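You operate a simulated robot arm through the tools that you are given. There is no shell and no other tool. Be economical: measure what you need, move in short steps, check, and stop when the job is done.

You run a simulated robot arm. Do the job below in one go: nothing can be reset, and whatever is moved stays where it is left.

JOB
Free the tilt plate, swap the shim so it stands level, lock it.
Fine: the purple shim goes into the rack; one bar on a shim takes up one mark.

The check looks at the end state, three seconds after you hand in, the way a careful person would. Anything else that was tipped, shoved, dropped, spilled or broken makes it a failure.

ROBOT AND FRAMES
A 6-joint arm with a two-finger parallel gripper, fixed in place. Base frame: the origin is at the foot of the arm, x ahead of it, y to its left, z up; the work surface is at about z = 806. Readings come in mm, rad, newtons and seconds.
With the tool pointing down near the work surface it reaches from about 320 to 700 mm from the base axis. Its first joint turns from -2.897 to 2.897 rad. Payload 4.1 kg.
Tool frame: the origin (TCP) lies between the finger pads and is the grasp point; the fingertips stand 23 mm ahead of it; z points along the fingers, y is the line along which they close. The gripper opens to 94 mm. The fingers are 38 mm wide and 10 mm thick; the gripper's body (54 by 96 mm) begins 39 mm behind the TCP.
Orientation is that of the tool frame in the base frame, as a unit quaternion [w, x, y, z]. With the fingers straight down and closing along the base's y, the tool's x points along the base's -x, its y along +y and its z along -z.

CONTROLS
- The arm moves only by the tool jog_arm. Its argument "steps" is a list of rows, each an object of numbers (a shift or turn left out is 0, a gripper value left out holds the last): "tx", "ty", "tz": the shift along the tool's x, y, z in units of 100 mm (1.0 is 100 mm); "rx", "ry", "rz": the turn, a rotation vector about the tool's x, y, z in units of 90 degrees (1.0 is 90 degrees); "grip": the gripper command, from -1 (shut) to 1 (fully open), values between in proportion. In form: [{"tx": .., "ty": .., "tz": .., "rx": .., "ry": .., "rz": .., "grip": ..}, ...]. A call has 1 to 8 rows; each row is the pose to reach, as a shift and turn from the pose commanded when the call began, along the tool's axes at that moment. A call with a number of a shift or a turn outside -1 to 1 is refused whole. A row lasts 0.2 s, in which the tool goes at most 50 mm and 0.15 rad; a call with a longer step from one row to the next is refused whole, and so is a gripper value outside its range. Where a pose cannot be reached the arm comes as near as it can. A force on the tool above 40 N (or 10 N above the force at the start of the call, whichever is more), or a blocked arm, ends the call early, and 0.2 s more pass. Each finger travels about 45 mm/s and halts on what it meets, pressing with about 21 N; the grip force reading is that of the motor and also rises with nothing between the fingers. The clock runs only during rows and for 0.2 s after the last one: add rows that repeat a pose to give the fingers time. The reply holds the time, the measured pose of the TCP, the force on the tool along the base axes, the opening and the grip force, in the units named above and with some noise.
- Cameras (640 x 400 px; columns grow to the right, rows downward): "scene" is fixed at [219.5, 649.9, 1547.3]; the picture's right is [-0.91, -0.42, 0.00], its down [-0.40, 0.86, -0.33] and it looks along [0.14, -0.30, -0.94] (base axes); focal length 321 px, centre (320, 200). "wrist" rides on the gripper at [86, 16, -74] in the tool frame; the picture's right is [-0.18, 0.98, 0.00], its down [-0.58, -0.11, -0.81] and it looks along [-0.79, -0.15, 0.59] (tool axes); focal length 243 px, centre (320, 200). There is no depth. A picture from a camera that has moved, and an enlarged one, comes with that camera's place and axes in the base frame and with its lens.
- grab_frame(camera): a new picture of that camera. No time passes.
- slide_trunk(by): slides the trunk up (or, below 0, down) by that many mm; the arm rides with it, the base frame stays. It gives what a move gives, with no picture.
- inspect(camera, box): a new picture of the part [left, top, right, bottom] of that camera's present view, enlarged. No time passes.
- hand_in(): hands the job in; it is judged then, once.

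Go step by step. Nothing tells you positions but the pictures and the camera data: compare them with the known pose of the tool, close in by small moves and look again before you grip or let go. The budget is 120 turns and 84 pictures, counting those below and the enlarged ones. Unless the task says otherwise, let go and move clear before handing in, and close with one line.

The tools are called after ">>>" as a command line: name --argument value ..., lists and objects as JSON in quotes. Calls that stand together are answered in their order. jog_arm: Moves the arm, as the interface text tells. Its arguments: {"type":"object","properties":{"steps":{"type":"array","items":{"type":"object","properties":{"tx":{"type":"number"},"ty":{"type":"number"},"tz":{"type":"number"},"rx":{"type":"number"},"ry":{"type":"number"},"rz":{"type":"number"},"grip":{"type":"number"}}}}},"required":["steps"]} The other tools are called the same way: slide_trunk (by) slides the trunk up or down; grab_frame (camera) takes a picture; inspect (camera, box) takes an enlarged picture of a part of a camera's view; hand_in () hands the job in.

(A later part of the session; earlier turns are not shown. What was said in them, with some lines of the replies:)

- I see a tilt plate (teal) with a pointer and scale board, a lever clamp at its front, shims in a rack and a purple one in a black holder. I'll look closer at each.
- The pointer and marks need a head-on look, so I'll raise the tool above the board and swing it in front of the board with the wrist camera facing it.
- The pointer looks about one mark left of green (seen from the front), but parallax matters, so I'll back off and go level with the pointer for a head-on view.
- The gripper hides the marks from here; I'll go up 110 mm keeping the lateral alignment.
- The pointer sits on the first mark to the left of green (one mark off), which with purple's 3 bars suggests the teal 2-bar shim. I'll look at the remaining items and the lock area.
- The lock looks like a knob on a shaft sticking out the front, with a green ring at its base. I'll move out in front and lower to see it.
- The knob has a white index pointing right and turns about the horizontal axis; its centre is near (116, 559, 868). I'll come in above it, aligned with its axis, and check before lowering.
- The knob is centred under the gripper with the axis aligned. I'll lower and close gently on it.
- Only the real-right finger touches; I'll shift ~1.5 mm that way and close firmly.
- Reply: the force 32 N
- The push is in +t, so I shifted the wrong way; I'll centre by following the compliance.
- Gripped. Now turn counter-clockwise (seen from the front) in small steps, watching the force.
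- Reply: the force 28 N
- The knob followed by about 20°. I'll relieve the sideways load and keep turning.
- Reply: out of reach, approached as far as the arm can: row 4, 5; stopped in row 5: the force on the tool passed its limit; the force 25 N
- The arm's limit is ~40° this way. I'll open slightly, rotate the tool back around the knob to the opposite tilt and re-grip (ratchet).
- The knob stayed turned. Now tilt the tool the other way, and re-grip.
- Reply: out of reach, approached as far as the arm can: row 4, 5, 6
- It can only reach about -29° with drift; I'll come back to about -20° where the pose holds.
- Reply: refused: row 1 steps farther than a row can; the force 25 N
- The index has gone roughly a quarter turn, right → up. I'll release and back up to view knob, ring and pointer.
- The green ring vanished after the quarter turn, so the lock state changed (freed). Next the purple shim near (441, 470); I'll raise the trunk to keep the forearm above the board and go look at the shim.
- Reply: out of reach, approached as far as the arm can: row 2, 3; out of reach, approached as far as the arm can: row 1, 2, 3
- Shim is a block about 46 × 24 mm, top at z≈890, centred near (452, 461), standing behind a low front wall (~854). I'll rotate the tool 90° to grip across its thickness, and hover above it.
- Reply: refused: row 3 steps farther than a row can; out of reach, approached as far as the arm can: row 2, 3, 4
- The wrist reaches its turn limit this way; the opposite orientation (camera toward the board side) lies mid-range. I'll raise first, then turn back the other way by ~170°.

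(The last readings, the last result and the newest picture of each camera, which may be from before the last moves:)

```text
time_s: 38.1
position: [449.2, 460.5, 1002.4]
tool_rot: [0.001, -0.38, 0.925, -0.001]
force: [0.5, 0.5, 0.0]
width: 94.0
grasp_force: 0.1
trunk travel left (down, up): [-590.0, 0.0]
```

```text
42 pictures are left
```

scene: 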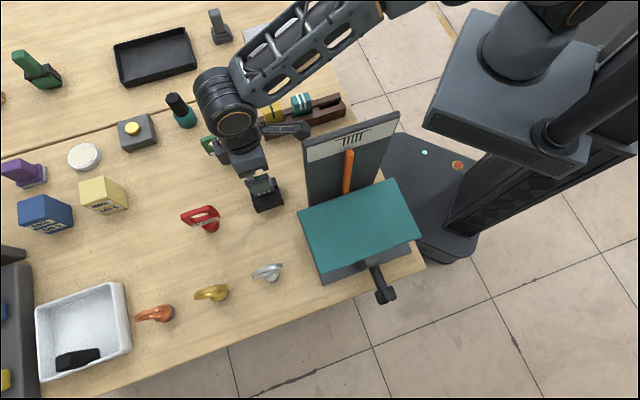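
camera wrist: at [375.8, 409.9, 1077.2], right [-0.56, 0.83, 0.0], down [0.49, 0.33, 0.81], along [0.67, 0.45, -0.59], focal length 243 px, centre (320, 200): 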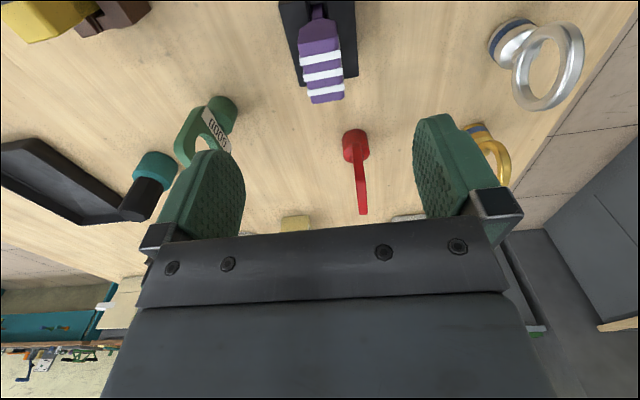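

>>> inspect --camera "wrist" --box '[250, 0, 400, 120]'

```text
3.33 times, centred on (325, 60) of wrist
camera zoom: at [375.8, 409.9, 1077.2], right [-0.56, 0.83, 0.0], down [0.49, 0.33, 0.81], along [0.67, 0.45, -0.59], focal length 809 px, centre (303, 667)
```

zoom: 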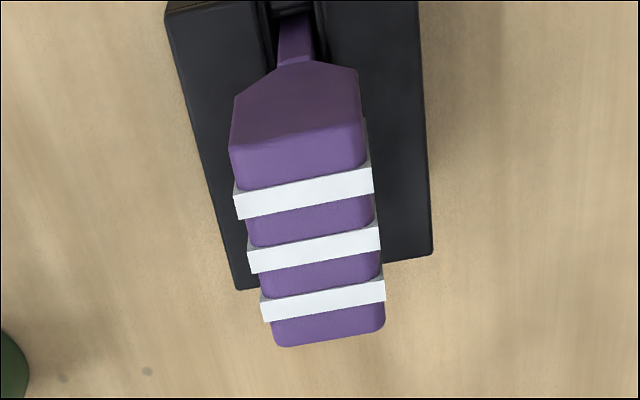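

Shim centre (451.5, 463.5), thickness ~27 mm with bars, along 45°. I'll narrow the gripper, centre, and go down in two stages.

>>> jog_arm --steps '[{"tx": -0.03, "ty": 0.01, "grip": 0.3}, {"tx": -0.03, "ty": 0.01, "tz": 0.4, "grip": 0.3}, {"tx": -0.03, "ty": 0.01, "tz": 0.8}]'

>>> inspect --camera "wrist" --box '[210, 40, 450, 230]'

>>> inspect --camera "scene" --box '[220, 150, 310, 220]'

```text
time_s: 38.9
position: [450.4, 462.1, 921.3]
tool_rot: [0.0, -0.381, 0.925, -0.001]
force: [0.9, -0.2, 0.9]
width: 61.2
grasp_force: 0.1
trunk travel left (down, up): [-590.0, 0.0]
```

```text
2.11 times, centred on (330, 135) of wrist
camera zoom: at [377.8, 412.1, 996.0], right [-0.56, 0.83, 0.0], down [0.49, 0.33, 0.81], along [0.67, 0.45, -0.59], focal length 511 px, centre (299, 337)
```

zoom: 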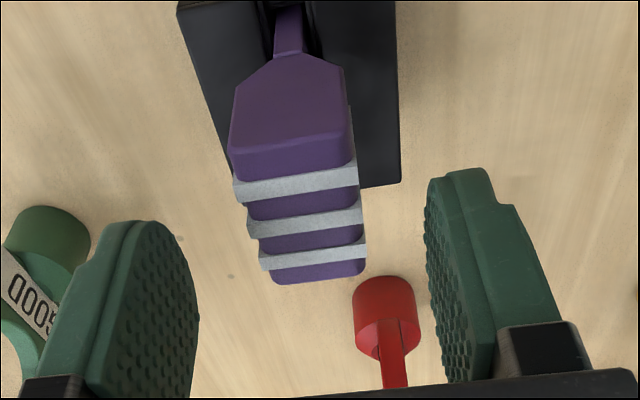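

```text
5.71 times, centred on (265, 185) of scene
camera zoom: at [219.5, 649.9, 1547.3], right [-0.91, -0.42, 0.0], down [-0.4, 0.86, -0.33], along [0.14, -0.3, -0.94], focal length 1834 px, centre (634, 286)
```

zoom: 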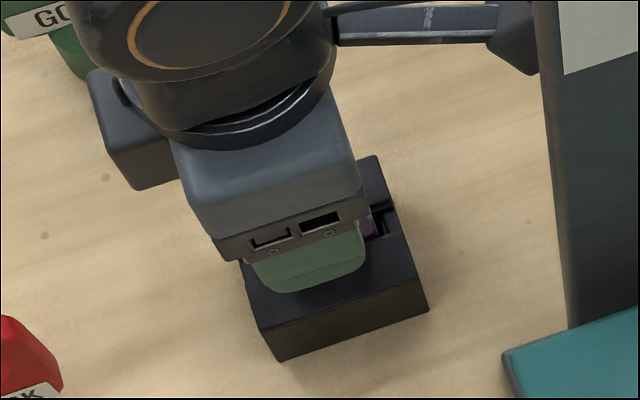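

>>> jog_arm --steps '[{"tz": 0.2}, {"tz": 0.37}, {"tz": 0.37, "grip": -0.3}, {"tz": 0.37, "grip": -0.3}, {"tz": 0.37, "grip": -0.3}]'

```text
time_s: 40.1
position: [451.2, 463.0, 886.1]
tool_rot: [-0.001, -0.38, 0.925, 0.0]
force: [-0.2, -0.4, 0.5]
width: 33.0
grasp_force: 0.0
trunk travel left (down, up): [-590.0, 0.0]
```

>>> jog_arm --steps '[{"grip": -0.6}, {"grip": -0.6}, {"grip": -0.6}]'

```text
time_s: 40.9
position: [450.2, 463.1, 886.3]
tool_rot: [0.0, -0.381, 0.925, -0.001]
force: [-1.5, 1.9, 0.1]
width: 27.2
grasp_force: 20.7
trunk travel left (down, up): [-590.0, 0.0]
```

Gripped at 27 mm width. Lift gently.

>>> jog_arm --steps '[{"tz": -0.1, "grip": -0.7}, {"tz": -0.25}, {"tz": -0.5}, {"tz": -0.9}, {"tz": -1.0}]'

>>> grab_frame --camera "wrist"

>>> grab_frame --camera "scene"

```text
time_s: 42.1
position: [451.7, 461.8, 986.2]
tool_rot: [0.0, -0.38, 0.925, -0.001]
force: [1.3, -0.1, -1.3]
width: 27.8
grasp_force: 21.2
trunk travel left (down, up): [-590.0, 0.0]
```

```text
38 pictures are left
camera wrist: at [379.1, 411.5, 1062.2], right [-0.56, 0.83, 0.0], down [0.49, 0.33, 0.81], along [0.67, 0.45, -0.59], focal length 243 px, centre (320, 200)
```

wrist: 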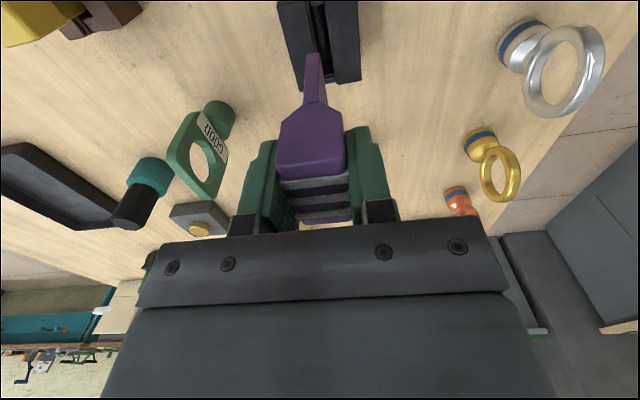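

```text
37 pictures are left
```

scene: 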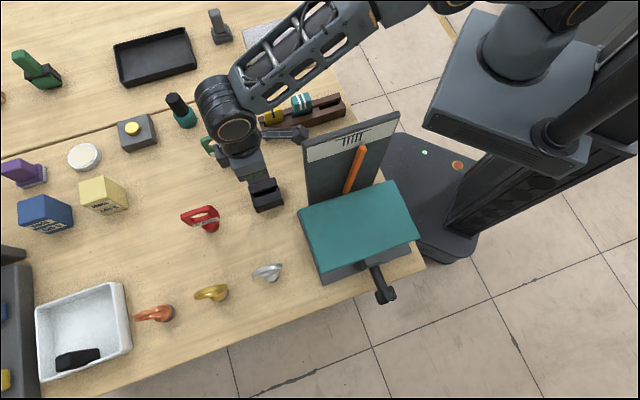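

The plate swung right with the shim out, so it's free; 2-bar teal is right. Now look at the rack for the empty slot.

>>> inspect --camera "scene" --box '[250, 80, 360, 150]'

>>> inspect --camera "wrist" --box '[250, 0, 400, 100]'

```text
5.71 times, centred on (305, 115) of scene
camera zoom: at [219.5, 649.9, 1547.3], right [-0.91, -0.42, 0.0], down [-0.4, 0.86, -0.33], along [0.14, -0.3, -0.94], focal length 1834 px, centre (406, 686)
```

zoom: 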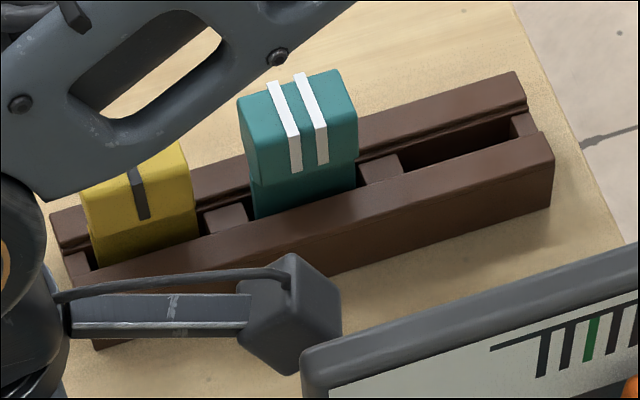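

```text
4.00 times, centred on (325, 50) of wrist
camera zoom: at [379.1, 411.5, 1062.2], right [-0.56, 0.83, 0.0], down [0.49, 0.33, 0.81], along [0.67, 0.45, -0.59], focal length 970 px, centre (300, 800)
```

zoom: 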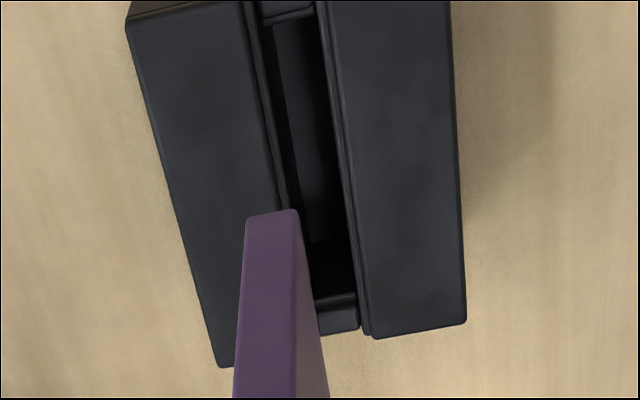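

I'll carry the purple shim along to a viewpoint just in front of the empty slot (est. (414, 179)).

>>> jog_arm --steps '[{"tz": -0.25}, {"tz": -0.25, "ty": -0.45}, {"tz": -0.25, "ty": -0.9}, {"tz": -0.25, "ty": -1.0, "tx": 0.4}, {"tz": -0.25, "ty": -1.0, "tx": 0.8}, {"tz": -0.25, "ty": -1.0, "tx": 1.0}]'

>>> jog_arm --steps '[{"tx": 0.45}, {"tx": 0.9}, {"tx": 1.0}]'

>>> grab_frame --camera "wrist"

>>> inspect --camera "scene" --box '[250, 80, 410, 180]'

```text
time_s: 43.5
position: [451.4, 321.5, 1012.1]
tool_rot: [0.0, -0.38, 0.925, -0.001]
force: [0.1, -0.2, -0.3]
width: 27.4
grasp_force: 21.3
trunk travel left (down, up): [-590.0, 0.0]
```

```text
time_s: 44.3
position: [379.7, 249.0, 1011.0]
tool_rot: [0.0, -0.38, 0.925, -0.001]
force: [-0.2, -0.7, -0.4]
width: 27.5
grasp_force: 20.9
trunk travel left (down, up): [-590.0, 0.0]
```

```text
34 pictures are left
camera wrist: at [306.1, 199.8, 1086.2], right [-0.56, 0.83, 0.0], down [0.49, 0.33, 0.81], along [0.67, 0.45, -0.59], focal length 243 px, centre (320, 200)
```

wrist: 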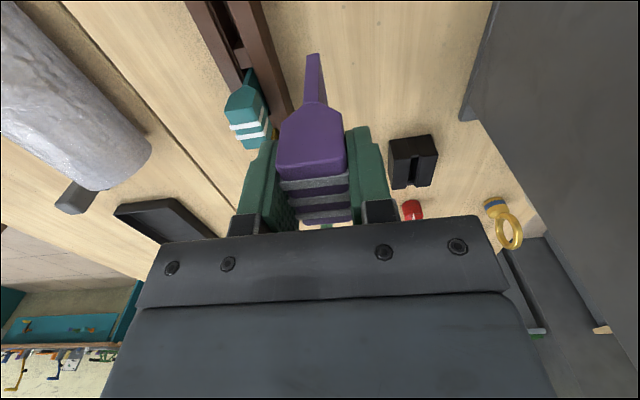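

```text
4.00 times, centred on (330, 130) of scene
camera zoom: at [219.5, 649.9, 1547.3], right [-0.91, -0.42, 0.0], down [-0.4, 0.86, -0.33], along [0.14, -0.3, -0.94], focal length 1284 px, centre (280, 480)
```

zoom: 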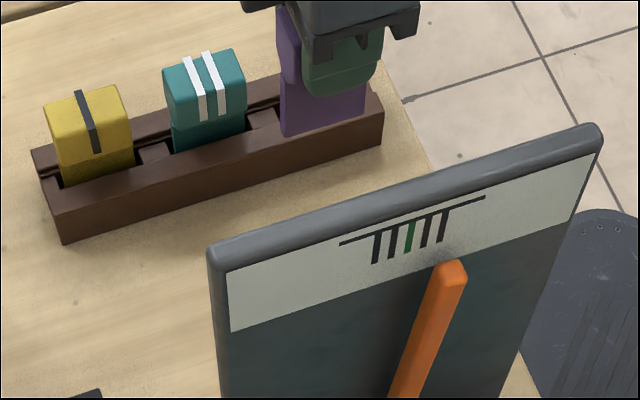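

>>> jog_arm --steps '[{"tx": 0.4}, {"tx": 0.65}, {"tx": 0.65}]'

>>> inspect --camera "wrist" --box '[140, 0, 340, 160]'

```text
time_s: 45.1
position: [333.8, 203.8, 1010.3]
tool_rot: [-0.001, -0.381, 0.925, -0.002]
force: [0.0, -0.4, -0.4]
width: 27.5
grasp_force: 21.4
trunk travel left (down, up): [-590.0, 0.0]
```

```text
2.50 times, centred on (240, 80) of wrist
camera zoom: at [260.0, 153.3, 1084.8], right [-0.56, 0.83, 0.0], down [0.49, 0.33, 0.81], along [0.67, 0.45, -0.59], focal length 606 px, centre (520, 500)
```

zoom: 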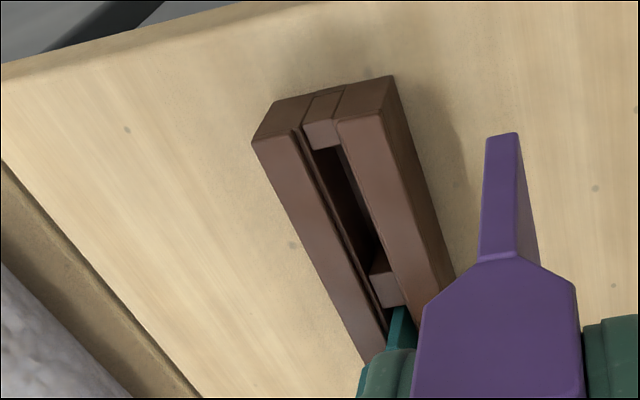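

The rack rails top out near z=838; empty slot centre ≈ (413, 172). I'll move above it and lower partway to compare tang and slot.

>>> jog_arm --steps '[{"tx": -0.17, "ty": -0.4}, {"tx": -0.342, "ty": -0.778}, {"tx": -0.342, "ty": -0.778, "tz": 0.35}, {"tx": -0.342, "ty": -0.778, "tz": 0.7}, {"tx": -0.342, "ty": -0.778, "tz": 0.7}]'

>>> inspect --camera "wrist" --box '[240, 0, 400, 130]'

>>> inspect --camera "scene" --box '[280, 70, 360, 150]'

```text
time_s: 46.3
position: [412.6, 175.5, 940.8]
tool_rot: [-0.001, -0.38, 0.925, -0.001]
force: [0.4, 0.0, -1.2]
width: 27.5
grasp_force: 21.2
trunk travel left (down, up): [-590.0, 0.0]
```

```text
3.08 times, centred on (320, 65) of wrist
camera zoom: at [340.6, 123.8, 1016.0], right [-0.56, 0.83, 0.0], down [0.49, 0.33, 0.81], along [0.67, 0.45, -0.59], focal length 746 px, centre (320, 615)
```

zoom: 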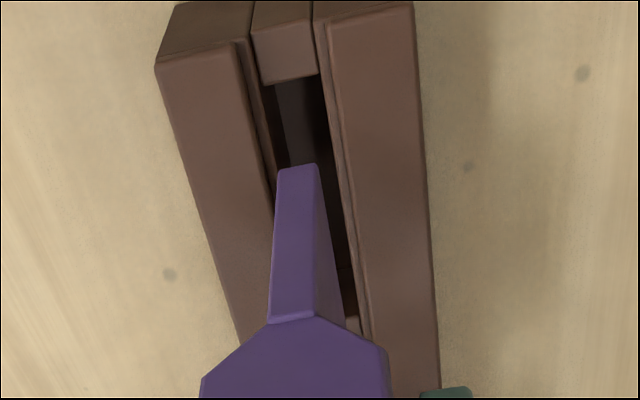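

```text
5.00 times, centred on (320, 110) of scene
camera zoom: at [219.5, 649.9, 1547.3], right [-0.91, -0.42, 0.0], down [-0.4, 0.86, -0.33], along [0.14, -0.3, -0.94], focal length 1604 px, centre (320, 650)
```

zoom: 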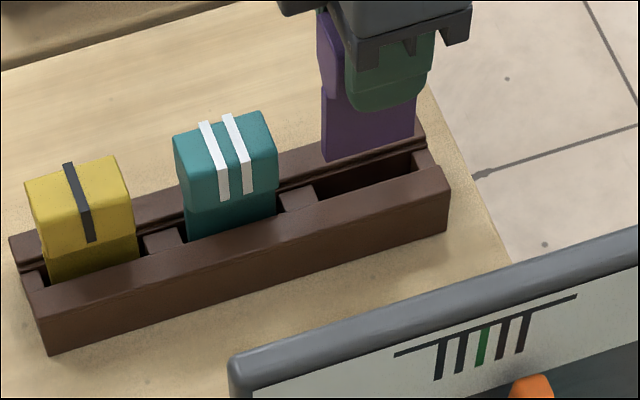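

Tang and slot line up in both views. Lowering gently.

>>> jog_arm --steps '[{"tz": 0.1}, {"tz": 0.2}, {"tz": 0.28}]'

>>> inspect --camera "wrist" --box '[240, 0, 400, 130]'

>>> inspect --camera "scene" --box '[280, 70, 360, 150]'

```text
time_s: 47.1
position: [411.6, 174.1, 913.6]
tool_rot: [0.0, -0.38, 0.925, -0.001]
force: [-0.5, -0.1, -0.1]
width: 27.6
grasp_force: 20.9
trunk travel left (down, up): [-590.0, 0.0]
```

```text
3.08 times, centred on (320, 65) of wrist
camera zoom: at [339.6, 123.5, 988.6], right [-0.56, 0.83, 0.0], down [0.49, 0.33, 0.81], along [0.67, 0.45, -0.59], focal length 746 px, centre (320, 615)
```

zoom: 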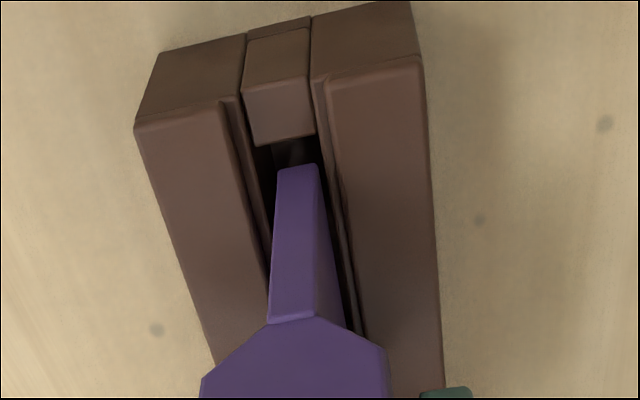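

```text
5.00 times, centred on (320, 110) of scene
camera zoom: at [219.5, 649.9, 1547.3], right [-0.91, -0.42, 0.0], down [-0.4, 0.86, -0.33], along [0.14, -0.3, -0.94], focal length 1604 px, centre (320, 650)
```

zoom: 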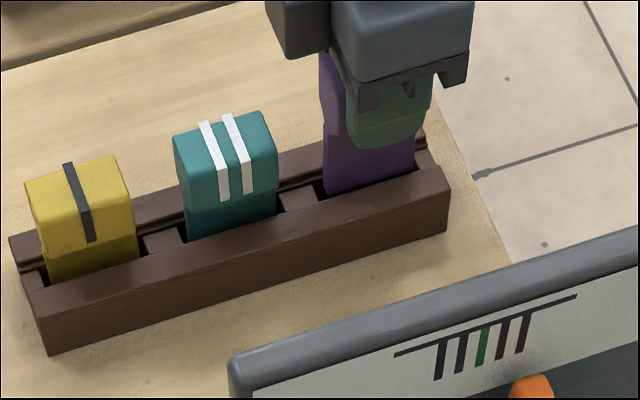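

It is entering the slot. Continue down.

>>> jog_arm --steps '[{"tz": 0.08}, {"tz": 0.16}, {"tz": 0.22}, {"tz": 0.26}]'

```text
time_s: 48.1
position: [412.8, 173.7, 886.8]
tool_rot: [-0.001, -0.38, 0.925, -0.001]
force: [-0.6, 0.1, -0.7]
width: 27.4
grasp_force: 20.5
trunk travel left (down, up): [-590.0, 0.0]
```

>>> jog_arm --steps '[{"tz": 0.02}, {"tz": 0.04}]'

>>> inspect --camera "scene" --box '[250, 70, 360, 150]'

```text
time_s: 48.7
position: [411.7, 173.3, 885.0]
tool_rot: [0.001, -0.379, 0.925, 0.0]
force: [-0.7, -0.9, 16.3]
width: 27.9
grasp_force: 20.5
trunk travel left (down, up): [-590.0, 0.0]
```

```text
5.00 times, centred on (305, 110) of scene
camera zoom: at [219.5, 649.9, 1547.3], right [-0.91, -0.42, 0.0], down [-0.4, 0.86, -0.33], along [0.14, -0.3, -0.94], focal length 1604 px, centre (395, 650)
```

zoom: 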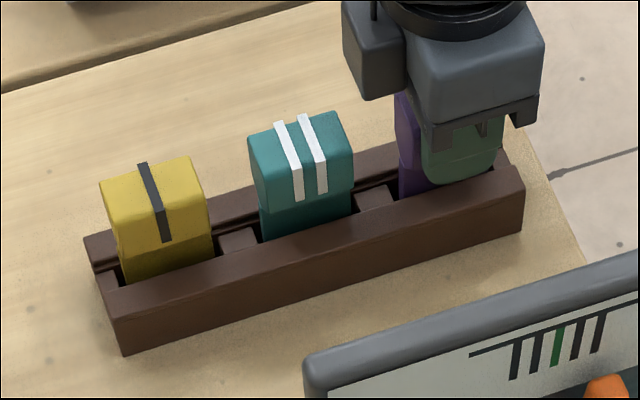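

Bottomed out at the same height as in the seat. Release and rise.

>>> jog_arm --steps '[{"tz": 0.01, "grip": -0.2}, {"tz": 0.01, "grip": 0.2}, {"tz": 0.01, "grip": 0.2}, {"tz": -0.3, "grip": 0.2}, {"tz": -0.75}, {"tz": -1.0}]'

>>> grab_frame --camera "wrist"

```text
time_s: 50.1
position: [410.6, 174.3, 984.6]
tool_rot: [-0.001, -0.38, 0.925, -0.001]
force: [-0.3, 0.5, -0.1]
width: 56.4
grasp_force: 0.1
trunk travel left (down, up): [-590.0, 0.0]
```

```text
26 pictures are left
camera wrist: at [338.1, 122.9, 1058.7], right [-0.56, 0.83, 0.0], down [0.49, 0.33, 0.81], along [0.67, 0.45, -0.59], focal length 243 px, centre (320, 200)
```

wrist: 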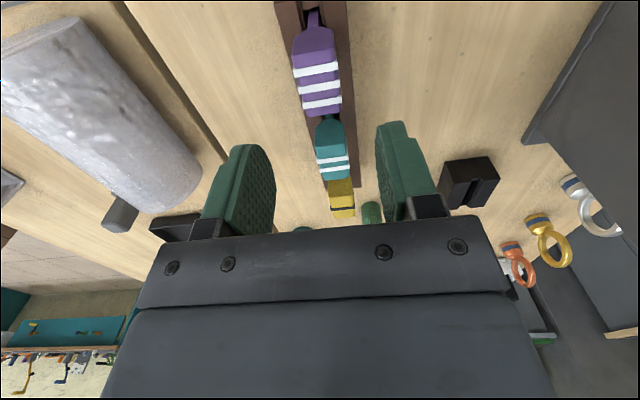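

Purple is in the rack. Move along one pitch (~71 mm) to above the teal shim and check.

>>> jog_arm --steps '[{"tx": -0.4}, {"tx": -0.71}, {"tx": -0.71, "tz": 0.25}]'

>>> inspect --camera "wrist" --box '[220, 0, 420, 160]'

```text
time_s: 50.9
position: [462.0, 223.1, 956.8]
tool_rot: [0.0, -0.38, 0.925, -0.001]
force: [0.7, 0.3, 0.6]
width: 56.5
grasp_force: 0.1
trunk travel left (down, up): [-590.0, 0.0]
```

```text
2.50 times, centred on (320, 80) of wrist
camera zoom: at [390.0, 172.6, 1032.6], right [-0.56, 0.83, 0.0], down [0.49, 0.33, 0.81], along [0.67, 0.45, -0.59], focal length 606 px, centre (320, 500)
```

zoom: 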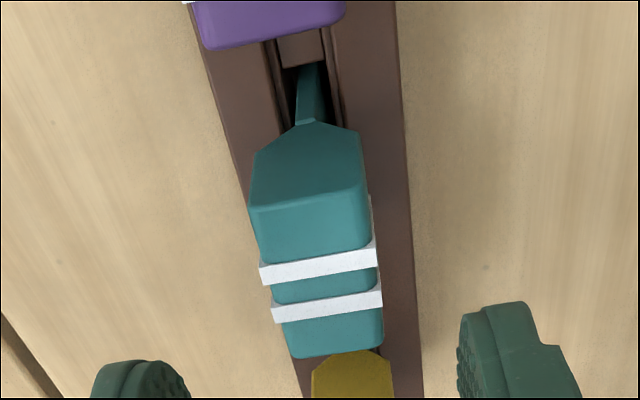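

>>> jog_arm --steps '[{"tx": -0.08, "ty": -0.015}, {"tx": -0.08, "ty": -0.015, "tz": 0.35}, {"tx": -0.08, "ty": -0.015, "tz": 0.6}, {"tx": -0.08, "ty": -0.015, "tz": 0.7}, {"tx": -0.08, "ty": -0.015, "tz": 0.7, "grip": -0.35}, {"tx": -0.08, "ty": -0.015, "tz": 0.7, "grip": -0.35}, {"tx": -0.08, "ty": -0.015, "tz": 0.7, "grip": -0.35}]'

>>> inspect --camera "wrist" --box '[220, 80, 420, 240]'

```text
time_s: 52.5
position: [469.4, 227.8, 888.6]
tool_rot: [0.0, -0.38, 0.925, -0.001]
force: [-0.2, 0.0, -0.2]
width: 30.6
grasp_force: 0.0
trunk travel left (down, up): [-590.0, 0.0]
```

```text
2.50 times, centred on (320, 160) of wrist
camera zoom: at [396.1, 176.4, 962.9], right [-0.56, 0.83, 0.0], down [0.49, 0.33, 0.81], along [0.67, 0.45, -0.59], focal length 606 px, centre (320, 300)
```

zoom: 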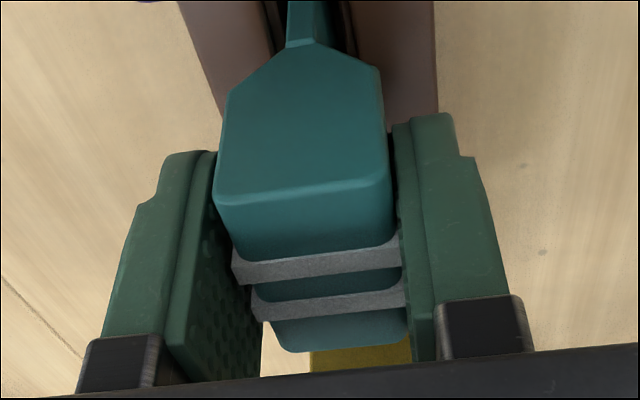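

>>> jog_arm --steps '[{"tz": 0.02}, {"tz": 0.02, "grip": -0.7}, {"tz": 0.02, "grip": -0.7}, {"tz": 0.02, "grip": -0.7}]'

```text
time_s: 53.5
position: [468.8, 227.8, 887.1]
tool_rot: [0.0, -0.38, 0.925, -0.001]
force: [-0.4, 0.7, 0.1]
width: 27.4
grasp_force: 21.0
trunk travel left (down, up): [-590.0, 0.0]
```

>>> jog_arm --steps '[{"tz": -0.1}, {"tz": -0.35}, {"tz": -0.8}, {"tz": -1.0}, {"tz": -1.0}]'

>>> grab_frame --camera "wrist"

```text
time_s: 54.7
position: [468.2, 228.4, 987.5]
tool_rot: [-0.001, -0.38, 0.925, -0.001]
force: [-0.7, 0.0, -0.6]
width: 27.6
grasp_force: 20.8
trunk travel left (down, up): [-590.0, 0.0]
```

```text
23 pictures are left
camera wrist: at [395.1, 177.9, 1062.6], right [-0.56, 0.83, 0.0], down [0.49, 0.33, 0.81], along [0.67, 0.45, -0.59], focal length 243 px, centre (320, 200)
```

wrist: 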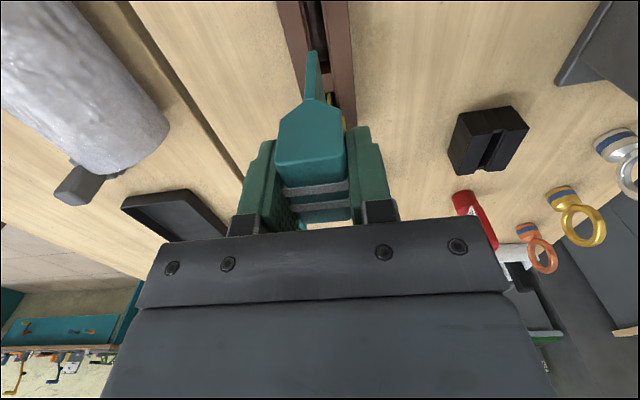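

>>> jog_arm --steps '[{"tz": -0.25}, {"tz": -0.25, "ty": 0.36, "tx": -0.3}, {"tz": -0.25, "ty": 0.72, "tx": -0.6}, {"tz": -0.25, "ty": 0.95, "tx": -0.8}, {"tz": -0.25, "ty": 0.95, "tx": -0.8}]'

>>> jog_arm --steps '[{"ty": 0.36, "tx": -0.3}, {"ty": 0.7, "tx": -0.6}, {"ty": 0.843, "tx": -0.724}, {"ty": 0.843, "tx": -0.724, "tz": 0.4}, {"ty": 0.843, "tx": -0.724, "tz": 0.7}, {"ty": 0.843, "tx": -0.724, "tz": 0.7}]'

>>> inspect --camera "wrist" --box '[240, 0, 400, 130]'

>>> inspect --camera "scene" --box '[220, 130, 320, 230]'

```text
time_s: 55.9
position: [459.3, 353.7, 1009.8]
tool_rot: [-0.001, -0.38, 0.925, -0.001]
force: [0.5, 0.1, -1.4]
width: 27.7
grasp_force: 20.7
trunk travel left (down, up): [-590.0, 0.0]
```

```text
time_s: 57.3
position: [449.9, 462.2, 940.6]
tool_rot: [0.0, -0.38, 0.925, -0.001]
force: [-0.5, 0.3, -0.5]
width: 27.5
grasp_force: 20.7
trunk travel left (down, up): [-590.0, 0.0]
```

```text
3.08 times, centred on (320, 65) of wrist
camera zoom: at [378.0, 412.6, 1015.8], right [-0.56, 0.83, 0.0], down [0.49, 0.33, 0.81], along [0.67, 0.45, -0.59], focal length 746 px, centre (320, 615)
```

zoom: 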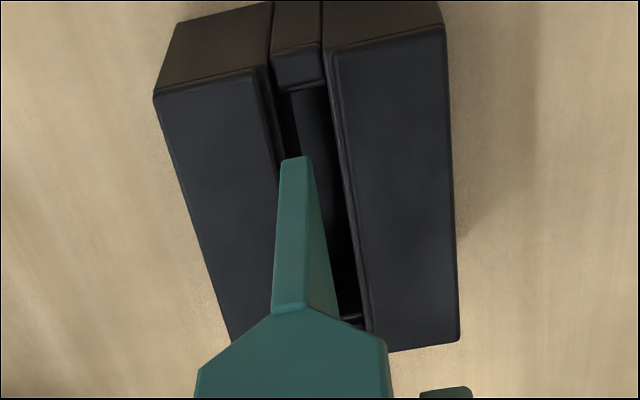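

```text
4.00 times, centred on (270, 180) of scene
camera zoom: at [219.5, 649.9, 1547.3], right [-0.91, -0.42, 0.0], down [-0.4, 0.86, -0.33], along [0.14, -0.3, -0.94], focal length 1284 px, centre (520, 280)
```

zoom: 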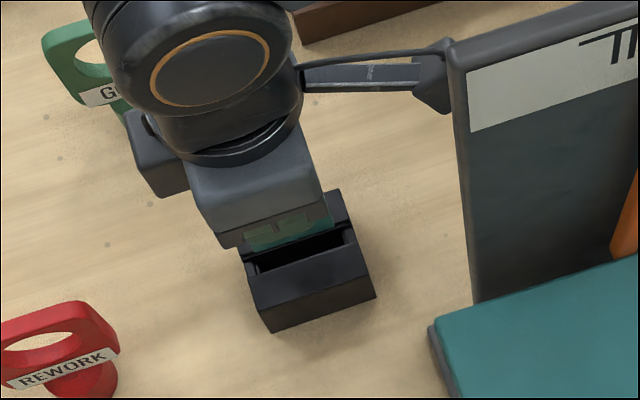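

Tang looks ~1.5 mm toward the left of the slot centre; shift slightly and lower partway.

>>> jog_arm --steps '[{"ty": 0.012}, {"ty": 0.012, "tz": 0.12}, {"ty": 0.012, "tz": 0.22}, {"ty": 0.012, "tz": 0.28}]'

>>> inspect --camera "wrist" --box '[240, 0, 400, 130]'

```text
time_s: 58.3
position: [450.9, 464.7, 912.5]
tool_rot: [-0.001, -0.381, 0.925, -0.001]
force: [-0.5, -0.7, -0.4]
width: 27.6
grasp_force: 21.0
trunk travel left (down, up): [-590.0, 0.0]
```

```text
3.08 times, centred on (320, 65) of wrist
camera zoom: at [377.8, 414.0, 988.1], right [-0.56, 0.83, 0.0], down [0.49, 0.33, 0.81], along [0.67, 0.45, -0.59], focal length 746 px, centre (320, 615)
```

zoom: 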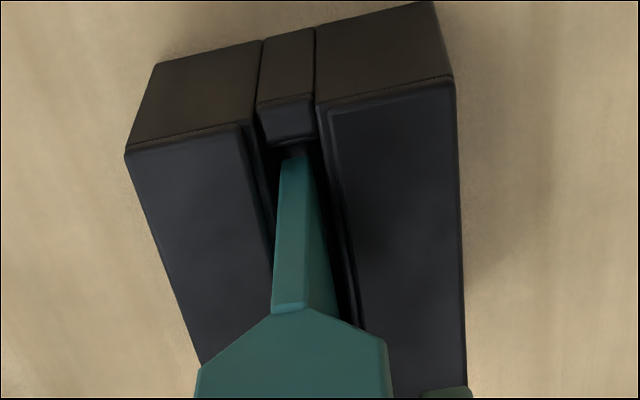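

In the slot with room on each side. Continue to the bottom.

>>> jog_arm --steps '[{"tz": 0.1}, {"tz": 0.2}, {"tz": 0.25}]'

>>> jog_arm --steps '[{"tz": 0.015}, {"tz": 0.03}]'

>>> inspect --camera "scene" --box '[250, 110, 410, 230]'

```text
time_s: 59.1
position: [451.0, 462.7, 890.1]
tool_rot: [-0.001, -0.38, 0.925, -0.001]
force: [0.4, -0.5, 0.3]
width: 27.3
grasp_force: 21.0
trunk travel left (down, up): [-590.0, 0.0]
```

```text
time_s: 59.7
position: [450.4, 464.4, 886.3]
tool_rot: [0.0, -0.38, 0.925, -0.001]
force: [-0.4, -1.1, 3.6]
width: 27.5
grasp_force: 20.9
trunk travel left (down, up): [-590.0, 0.0]
```

```text
3.33 times, centred on (330, 170) of scene
camera zoom: at [219.5, 649.9, 1547.3], right [-0.91, -0.42, 0.0], down [-0.4, 0.86, -0.33], along [0.14, -0.3, -0.94], focal length 1070 px, centre (287, 300)
```

zoom: 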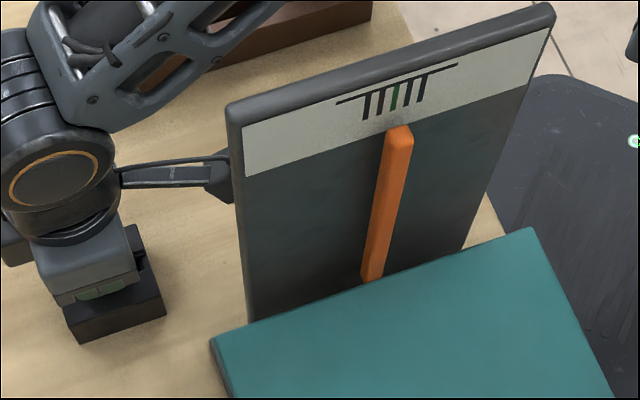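

The pointer has moved to about green. Seat it fully, release, and rise.

>>> jog_arm --steps '[{"tz": 0.015}, {"tz": 0.015, "grip": -0.2}, {"tz": 0.015, "grip": 0.2}, {"tz": 0.015, "grip": 0.2}, {"tz": -0.3, "grip": 0.2}, {"tz": -0.75}, {"tz": -1.0}]'

>>> jog_arm --steps '[{"tz": -0.45}, {"tz": -0.9}, {"tz": -1.0}]'

>>> grab_frame --camera "wrist"

>>> grab_frame --camera "scene"

```text
time_s: 61.3
position: [449.4, 462.8, 985.9]
tool_rot: [-0.001, -0.38, 0.925, -0.003]
force: [-1.1, 0.3, 0.4]
width: 56.3
grasp_force: 0.0
trunk travel left (down, up): [-590.0, 0.0]
```

```text
time_s: 62.1
position: [448.5, 465.7, 1084.9]
tool_rot: [0.0, -0.38, 0.925, -0.001]
force: [0.5, -0.3, -0.6]
width: 56.7
grasp_force: 0.1
trunk travel left (down, up): [-590.0, 0.0]
```

```text
18 pictures are left
camera wrist: at [375.9, 414.6, 1160.4], right [-0.56, 0.83, 0.0], down [0.49, 0.33, 0.81], along [0.67, 0.45, -0.59], focal length 243 px, centre (320, 200)
```

wrist: 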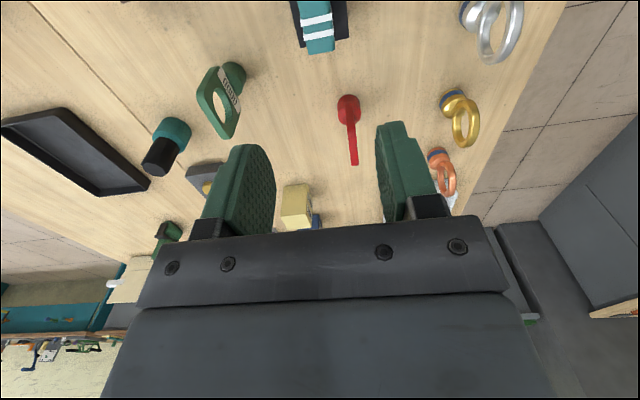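

```text
17 pictures are left
```

scene: 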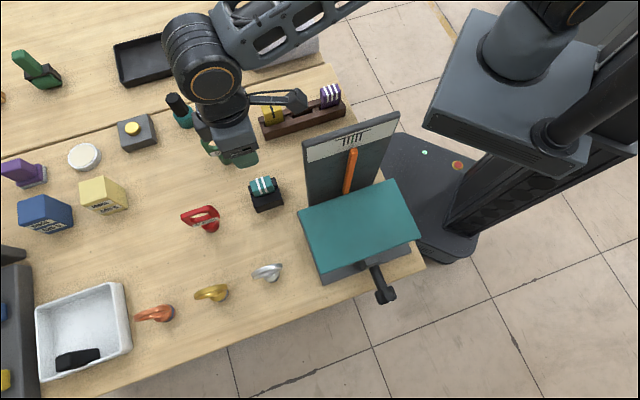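

Teal seated, purple in the rack. Now raise, turn the tool back toward the knob orientation, and return in front of the plate.

>>> jog_arm --steps '[{"tz": -0.35}, {"tz": -0.35, "rz": 0.09}, {"tz": -0.35, "rz": 0.18}, {"tz": -0.35, "rz": 0.27}, {"tz": -0.35, "rz": 0.36}, {"tz": -0.35, "rz": 0.45}, {"tz": -0.35, "rz": 0.54}, {"tz": -0.35, "rz": 0.63}]'

>>> jog_arm --steps '[{"rz": 0.09}, {"rz": 0.18}, {"rz": 0.27}, {"rz": 0.36}, {"rz": 0.36}]'

```text
time_s: 63.9
position: [451.6, 463.0, 1120.0]
tool_rot: [-0.001, 0.105, 0.994, -0.001]
force: [-0.8, 0.8, -0.1]
width: 56.0
grasp_force: 0.0
trunk travel left (down, up): [-590.0, 0.0]
```

```text
time_s: 65.1
position: [451.7, 463.2, 1120.6]
tool_rot: [0.001, 0.379, 0.925, -0.001]
force: [0.2, 0.8, 0.3]
width: 56.3
grasp_force: 0.0
trunk travel left (down, up): [-590.0, 0.0]
```

>>> jog_arm --steps '[{"tz": -0.45}, {"tz": -0.7}, {"tz": -0.7, "tx": 0.4}, {"tz": -0.7, "tx": 0.7, "ty": -0.3}, {"tz": -0.7, "tx": 1.0, "ty": -0.6}, {"tz": -0.7, "tx": 1.0, "ty": -0.9}]'

>>> jog_arm --steps '[{"tx": 0.35, "ty": -0.25}, {"tx": 0.65, "ty": -0.55}, {"tx": 1.0, "ty": -0.85}]'

>>> jog_arm --steps '[{"tx": 0.3}, {"tx": 0.5}, {"tx": 0.5}]'

>>> inspect --camera "wrist" --box '[270, 60, 470, 220]'

```text
time_s: 66.5
position: [314.2, 469.6, 1189.6]
tool_rot: [0.0, 0.378, 0.926, 0.0]
force: [0.0, -1.1, 0.5]
width: 56.6
grasp_force: 0.0
trunk travel left (down, up): [-590.0, 0.0]
```

```text
time_s: 67.3
position: [182.5, 480.7, 1190.9]
tool_rot: [0.0, 0.378, 0.926, -0.001]
force: [-0.6, 1.2, -0.4]
width: 56.3
grasp_force: 0.1
trunk travel left (down, up): [-590.0, 0.0]
```

```text
time_s: 68.1
position: [149.0, 514.6, 1191.2]
tool_rot: [0.0, 0.378, 0.926, -0.001]
force: [-0.3, 0.7, 0.4]
width: 56.4
grasp_force: 0.0
trunk travel left (down, up): [-590.0, 0.0]
```

```text
2.50 times, centred on (370, 140) of wrist
camera zoom: at [98.0, 586.5, 1265.2], right [0.82, 0.57, 0.0], down [0.34, -0.48, 0.81], along [0.46, -0.66, -0.59], focal length 606 px, centre (195, 350)
```

zoom: 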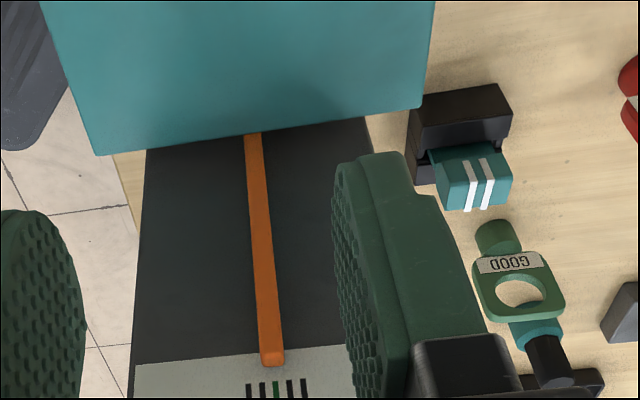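

The pointer now sits on green. Next go out over the knob, lower the trunk back, and re-lock.

>>> jog_arm --steps '[{"tx": 0.4, "grip": 0.35}, {"tx": 0.8, "ty": 0.1}, {"tx": 1.0, "ty": 0.14}, {"tx": 1.0, "ty": 0.14}]'

>>> slide_trunk --by -90

```text
time_s: 69.1
position: [87.1, 595.2, 1190.9]
tool_rot: [0.001, 0.378, 0.926, -0.001]
force: [-1.0, 0.1, 0.9]
width: 63.5
grasp_force: 0.1
trunk travel left (down, up): [-590.0, 0.0]
```

```text
time_s: 70.3
position: [87.0, 594.2, 1099.8]
tool_rot: [0.0, 0.378, 0.926, -0.001]
force: [0.2, 0.2, 0.3]
width: 63.7
grasp_force: 0.1
trunk travel left (down, up): [-500.0, 90.0]
```

>>> jog_arm --steps '[{"tz": 0.45}, {"tz": 0.9}, {"tz": 1.0, "tx": -0.44, "ty": -0.02}]'

>>> jog_arm --steps '[{"tz": 0.45}, {"tz": 0.7}, {"tz": 0.7}]'

>>> inspect --camera "wrist" --box '[170, 0, 490, 240]'

```text
time_s: 71.1
position: [118.7, 564.7, 1001.9]
tool_rot: [0.0, 0.378, 0.926, 0.0]
force: [1.0, -0.2, 0.1]
width: 63.6
grasp_force: 0.0
trunk travel left (down, up): [-500.0, 90.0]
```

```text
time_s: 71.9
position: [118.5, 562.4, 930.4]
tool_rot: [0.0, 0.378, 0.926, -0.001]
force: [0.4, -1.2, 0.4]
width: 63.6
grasp_force: 0.1
trunk travel left (down, up): [-500.0, 90.0]
```

```text
1.67 times, centred on (330, 120) of wrist
camera zoom: at [68.7, 633.6, 1005.3], right [0.82, 0.57, 0.0], down [0.34, -0.48, 0.81], along [0.46, -0.66, -0.59], focal length 404 px, centre (303, 333)
```

zoom: 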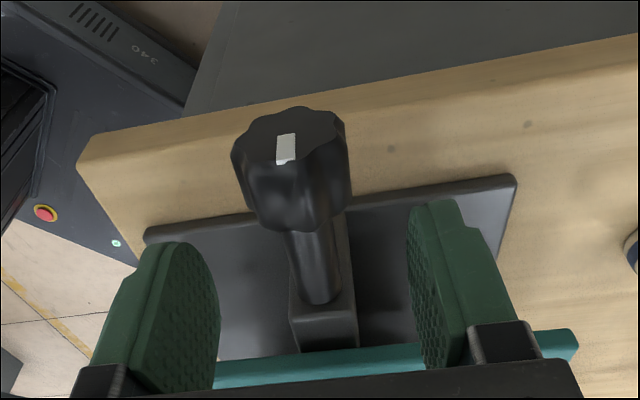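

Shift ~3 mm, lower around the knob, then tilt to +33° before gripping.

>>> jog_arm --steps '[{"ty": -0.03}, {"ty": -0.03, "tz": 0.3}, {"ty": -0.03, "tz": 0.615}, {"ty": -0.03, "tz": 0.615, "rx": 0.09}, {"ty": -0.03, "tz": 0.615, "rx": 0.18}, {"ty": -0.03, "tz": 0.615, "rx": 0.27}, {"ty": -0.03, "tz": 0.615, "rx": 0.36}]'

>>> inspect --camera "wrist" --box '[170, 0, 490, 240]'

```text
time_s: 73.5
position: [115.0, 560.0, 868.5]
tool_rot: [-0.106, 0.363, 0.888, -0.261]
force: [-0.1, -0.1, 0.5]
width: 63.5
grasp_force: 0.1
trunk travel left (down, up): [-500.0, 90.0]
```

```text
1.67 times, centred on (330, 120) of wrist
camera zoom: at [91.6, 658.2, 923.7], right [0.71, 0.46, -0.53], down [0.65, -0.16, 0.74], along [0.26, -0.87, -0.42], focal length 404 px, centre (303, 333)
```

zoom: 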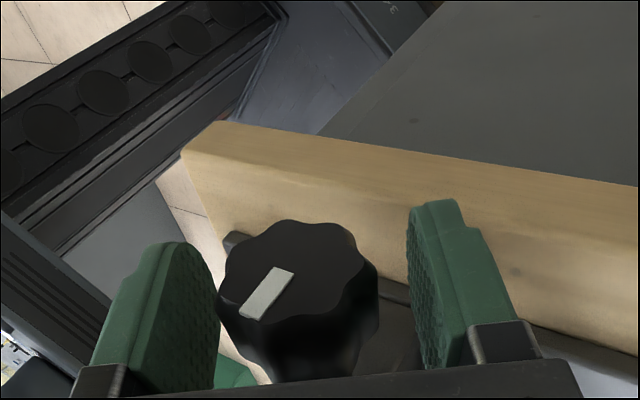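

>>> jog_arm --steps '[{"ty": -0.015, "grip": -0.05}, {"ty": -0.015, "grip": -0.05}, {"ty": -0.015, "grip": -0.4}, {"ty": -0.015, "grip": -0.4}]'

```text
time_s: 74.5
position: [116.3, 560.1, 868.8]
tool_rot: [-0.105, 0.364, 0.889, -0.259]
force: [5.6, 7.9, -5.9]
width: 41.0
grasp_force: 44.2
trunk travel left (down, up): [-500.0, 90.0]
```

Good, small load. Relieve slightly and turn clockwise (index up → right).

>>> jog_arm --steps '[{"ty": 0.01}, {"ty": 0.01, "rx": -0.06}, {"ty": 0.01, "rx": -0.12}, {"ty": 0.01, "rx": -0.18}, {"ty": 0.01, "rx": -0.24}, {"ty": 0.01, "rx": -0.3}, {"ty": 0.01, "rx": -0.36}]'

>>> jog_arm --steps '[{"rx": -0.06}, {"rx": -0.12}, {"rx": -0.18}, {"rx": -0.22}, {"rx": -0.22}]'

```text
time_s: 76.1
position: [117.2, 561.0, 868.6]
tool_rot: [0.0, 0.378, 0.926, -0.001]
force: [15.1, 10.4, -4.4]
width: 41.0
grasp_force: 45.2
trunk travel left (down, up): [-500.0, 90.0]
```

```text
time_s: 77.3
position: [118.4, 561.7, 868.8]
tool_rot: [0.065, 0.374, 0.912, 0.158]
force: [29.5, 21.2, -3.5]
width: 41.0
grasp_force: 44.7
trunk travel left (down, up): [-500.0, 90.0]
```

Turned ~52°. Release, tilt back, and re-grip for the rest.

>>> jog_arm --steps '[{"grip": 0.35}, {"grip": 0.35}, {"rx": 0.09, "grip": 0.35}, {"rx": 0.18}, {"rx": 0.27}, {"rx": 0.36}, {"rx": 0.45}, {"rx": 0.48}]'

>>> inspect --camera "wrist" --box '[170, 0, 490, 240]'

```text
time_s: 79.1
position: [115.8, 560.8, 869.6]
tool_rot: [-0.078, 0.369, 0.907, -0.189]
force: [-0.1, 0.0, 0.4]
width: 63.4
grasp_force: 0.0
trunk travel left (down, up): [-500.0, 90.0]
```

```text
1.67 times, centred on (330, 120) of wrist
camera zoom: at [84.3, 651.2, 931.9], right [0.76, 0.51, -0.39], down [0.57, -0.25, 0.78], along [0.31, -0.82, -0.48], focal length 404 px, centre (303, 333)
```

zoom: 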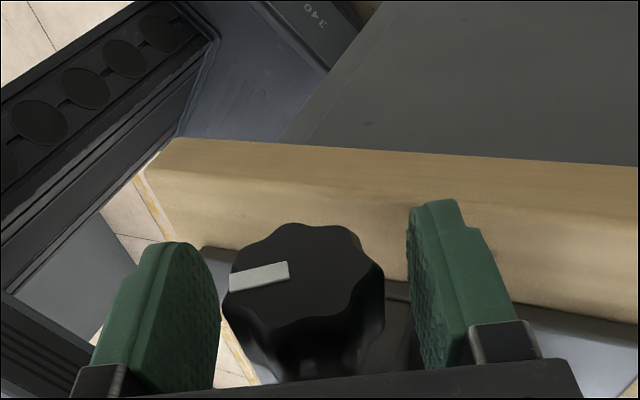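

>>> jog_arm --steps '[{"grip": -0.05}, {"grip": -0.05}, {"grip": -0.4}, {"grip": -0.4}]'

>>> jog_arm --steps '[{"ty": 0.01, "rx": -0.06}, {"ty": 0.015, "rx": -0.12}, {"ty": 0.015, "rx": -0.18}, {"ty": 0.015, "rx": -0.24}, {"ty": 0.015, "rx": -0.3}, {"ty": 0.015, "rx": -0.36}, {"ty": 0.015, "rx": -0.36}]'

```text
time_s: 80.1
position: [117.0, 562.0, 870.2]
tool_rot: [-0.076, 0.371, 0.906, -0.189]
force: [5.8, 7.1, -4.8]
width: 40.7
grasp_force: 45.4
trunk travel left (down, up): [-500.0, 90.0]
```

```text
time_s: 81.7
position: [117.3, 562.8, 868.0]
tool_rot: [0.029, 0.376, 0.923, 0.073]
force: [14.1, 10.8, 1.6]
width: 40.5
grasp_force: 45.1
trunk travel left (down, up): [-500.0, 90.0]
```

>>> jog_arm --steps '[{"rx": -0.04, "ty": 0.01}, {"rx": -0.08, "ty": 0.01}, {"rx": -0.11, "ty": 0.01}]'

>>> inspect --camera "wrist" --box '[170, 0, 490, 240]'

```text
time_s: 82.5
position: [118.9, 564.0, 867.1]
tool_rot: [0.063, 0.372, 0.913, 0.151]
force: [12.1, 11.9, -1.0]
width: 40.5
grasp_force: 45.1
trunk travel left (down, up): [-500.0, 90.0]
```

```text
1.67 times, centred on (330, 120) of wrist
camera zoom: at [50.3, 615.7, 943.9], right [0.78, 0.54, 0.32], down [0.16, -0.66, 0.73], along [0.6, -0.52, -0.61], focal length 404 px, centre (303, 333)
```

zoom: 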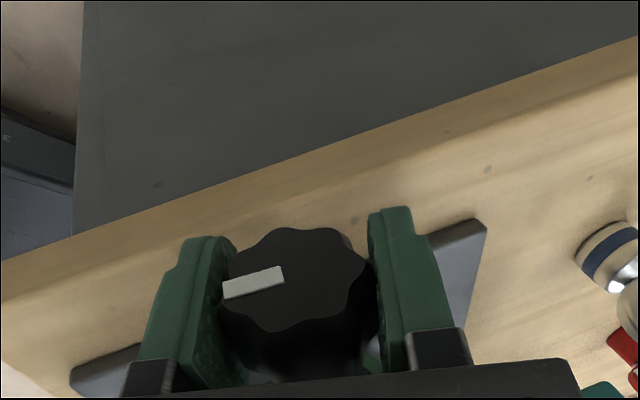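

Release and back off to check the index and ring.

>>> jog_arm --steps '[{"grip": 0.35}, {"grip": 0.35}, {"rx": 0.09, "grip": 0.35}, {"rx": 0.18}, {"rx": 0.21}]'

>>> jog_arm --steps '[{"tz": -0.4}, {"tz": -0.8}, {"tz": -0.8, "tx": 0.35}, {"tz": -0.8, "tx": 0.7, "grip": 1}]'

>>> inspect --camera "wrist" --box '[230, 70, 430, 230]'

```text
time_s: 83.7
position: [117.0, 561.0, 869.8]
tool_rot: [0.0, 0.378, 0.926, -0.001]
force: [0.6, -0.7, -0.8]
width: 63.6
grasp_force: 0.0
trunk travel left (down, up): [-500.0, 90.0]
```

```text
time_s: 84.7
position: [68.1, 615.1, 948.0]
tool_rot: [0.001, 0.378, 0.926, -0.001]
force: [-1.0, -0.1, 0.1]
width: 93.8
grasp_force: 0.1
trunk travel left (down, up): [-500.0, 90.0]
```

```text
2.50 times, centred on (330, 150) of wrist
camera zoom: at [17.0, 685.1, 1022.8], right [0.82, 0.57, 0.0], down [0.34, -0.48, 0.81], along [0.46, -0.66, -0.59], focal length 606 px, centre (295, 325)
```

zoom: 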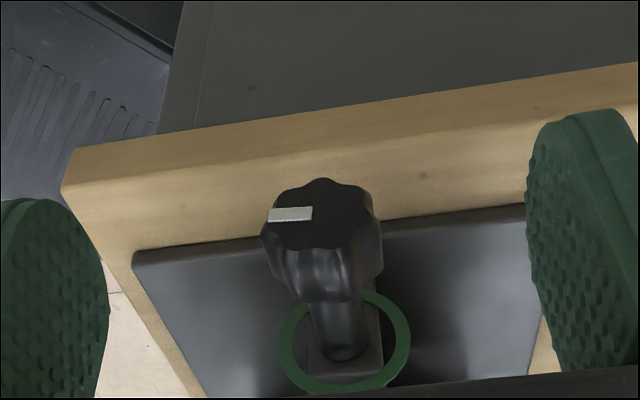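

The green ring is back and the index points right as it did at the start: locked. Final look at the whole scene and the pointer.

>>> jog_arm --steps '[{"tz": -0.45}, {"tz": -0.9}, {"tz": -1.0}]'

>>> grab_frame --camera "scene"

>>> inspect --camera "scene" --box '[240, 70, 400, 220]'

```text
time_s: 85.5
position: [66.0, 611.5, 1047.5]
tool_rot: [0.001, 0.379, 0.925, -0.002]
force: [0.1, 0.1, 0.2]
width: 94.0
grasp_force: 0.1
trunk travel left (down, up): [-500.0, 90.0]
```

```text
10 pictures are left
```

scene: 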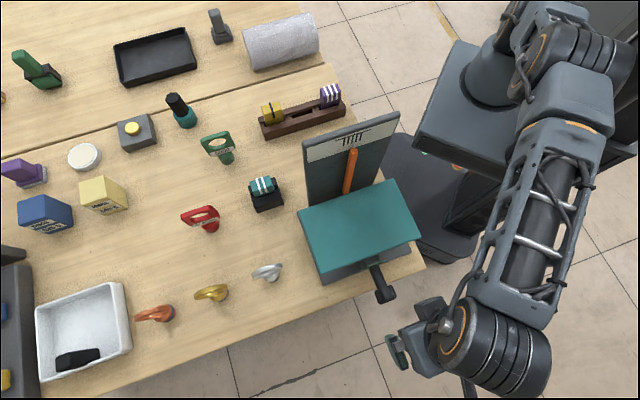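

```text
2.67 times, centred on (320, 145) of scene
camera zoom: at [219.5, 649.9, 1547.3], right [-0.91, -0.42, 0.0], down [-0.4, 0.86, -0.33], along [0.14, -0.3, -0.94], focal length 856 px, centre (320, 347)
```

zoom: 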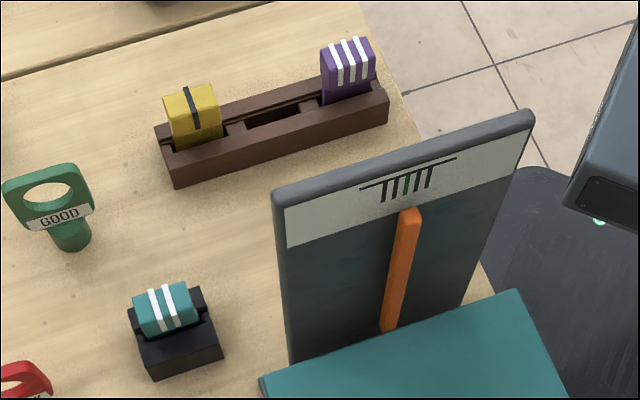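

Purple is in the rack, teal is in the seat, the pointer is on green, the knob is locked, and nothing else has moved. I'm handing in.

>>> hand_in

```text
The job is handed in.
```

I freed the plate, swapped the purple 3-bar shim for the teal 2-bar one with the pointer now on green, and locked the plate again; purple is in the rack.
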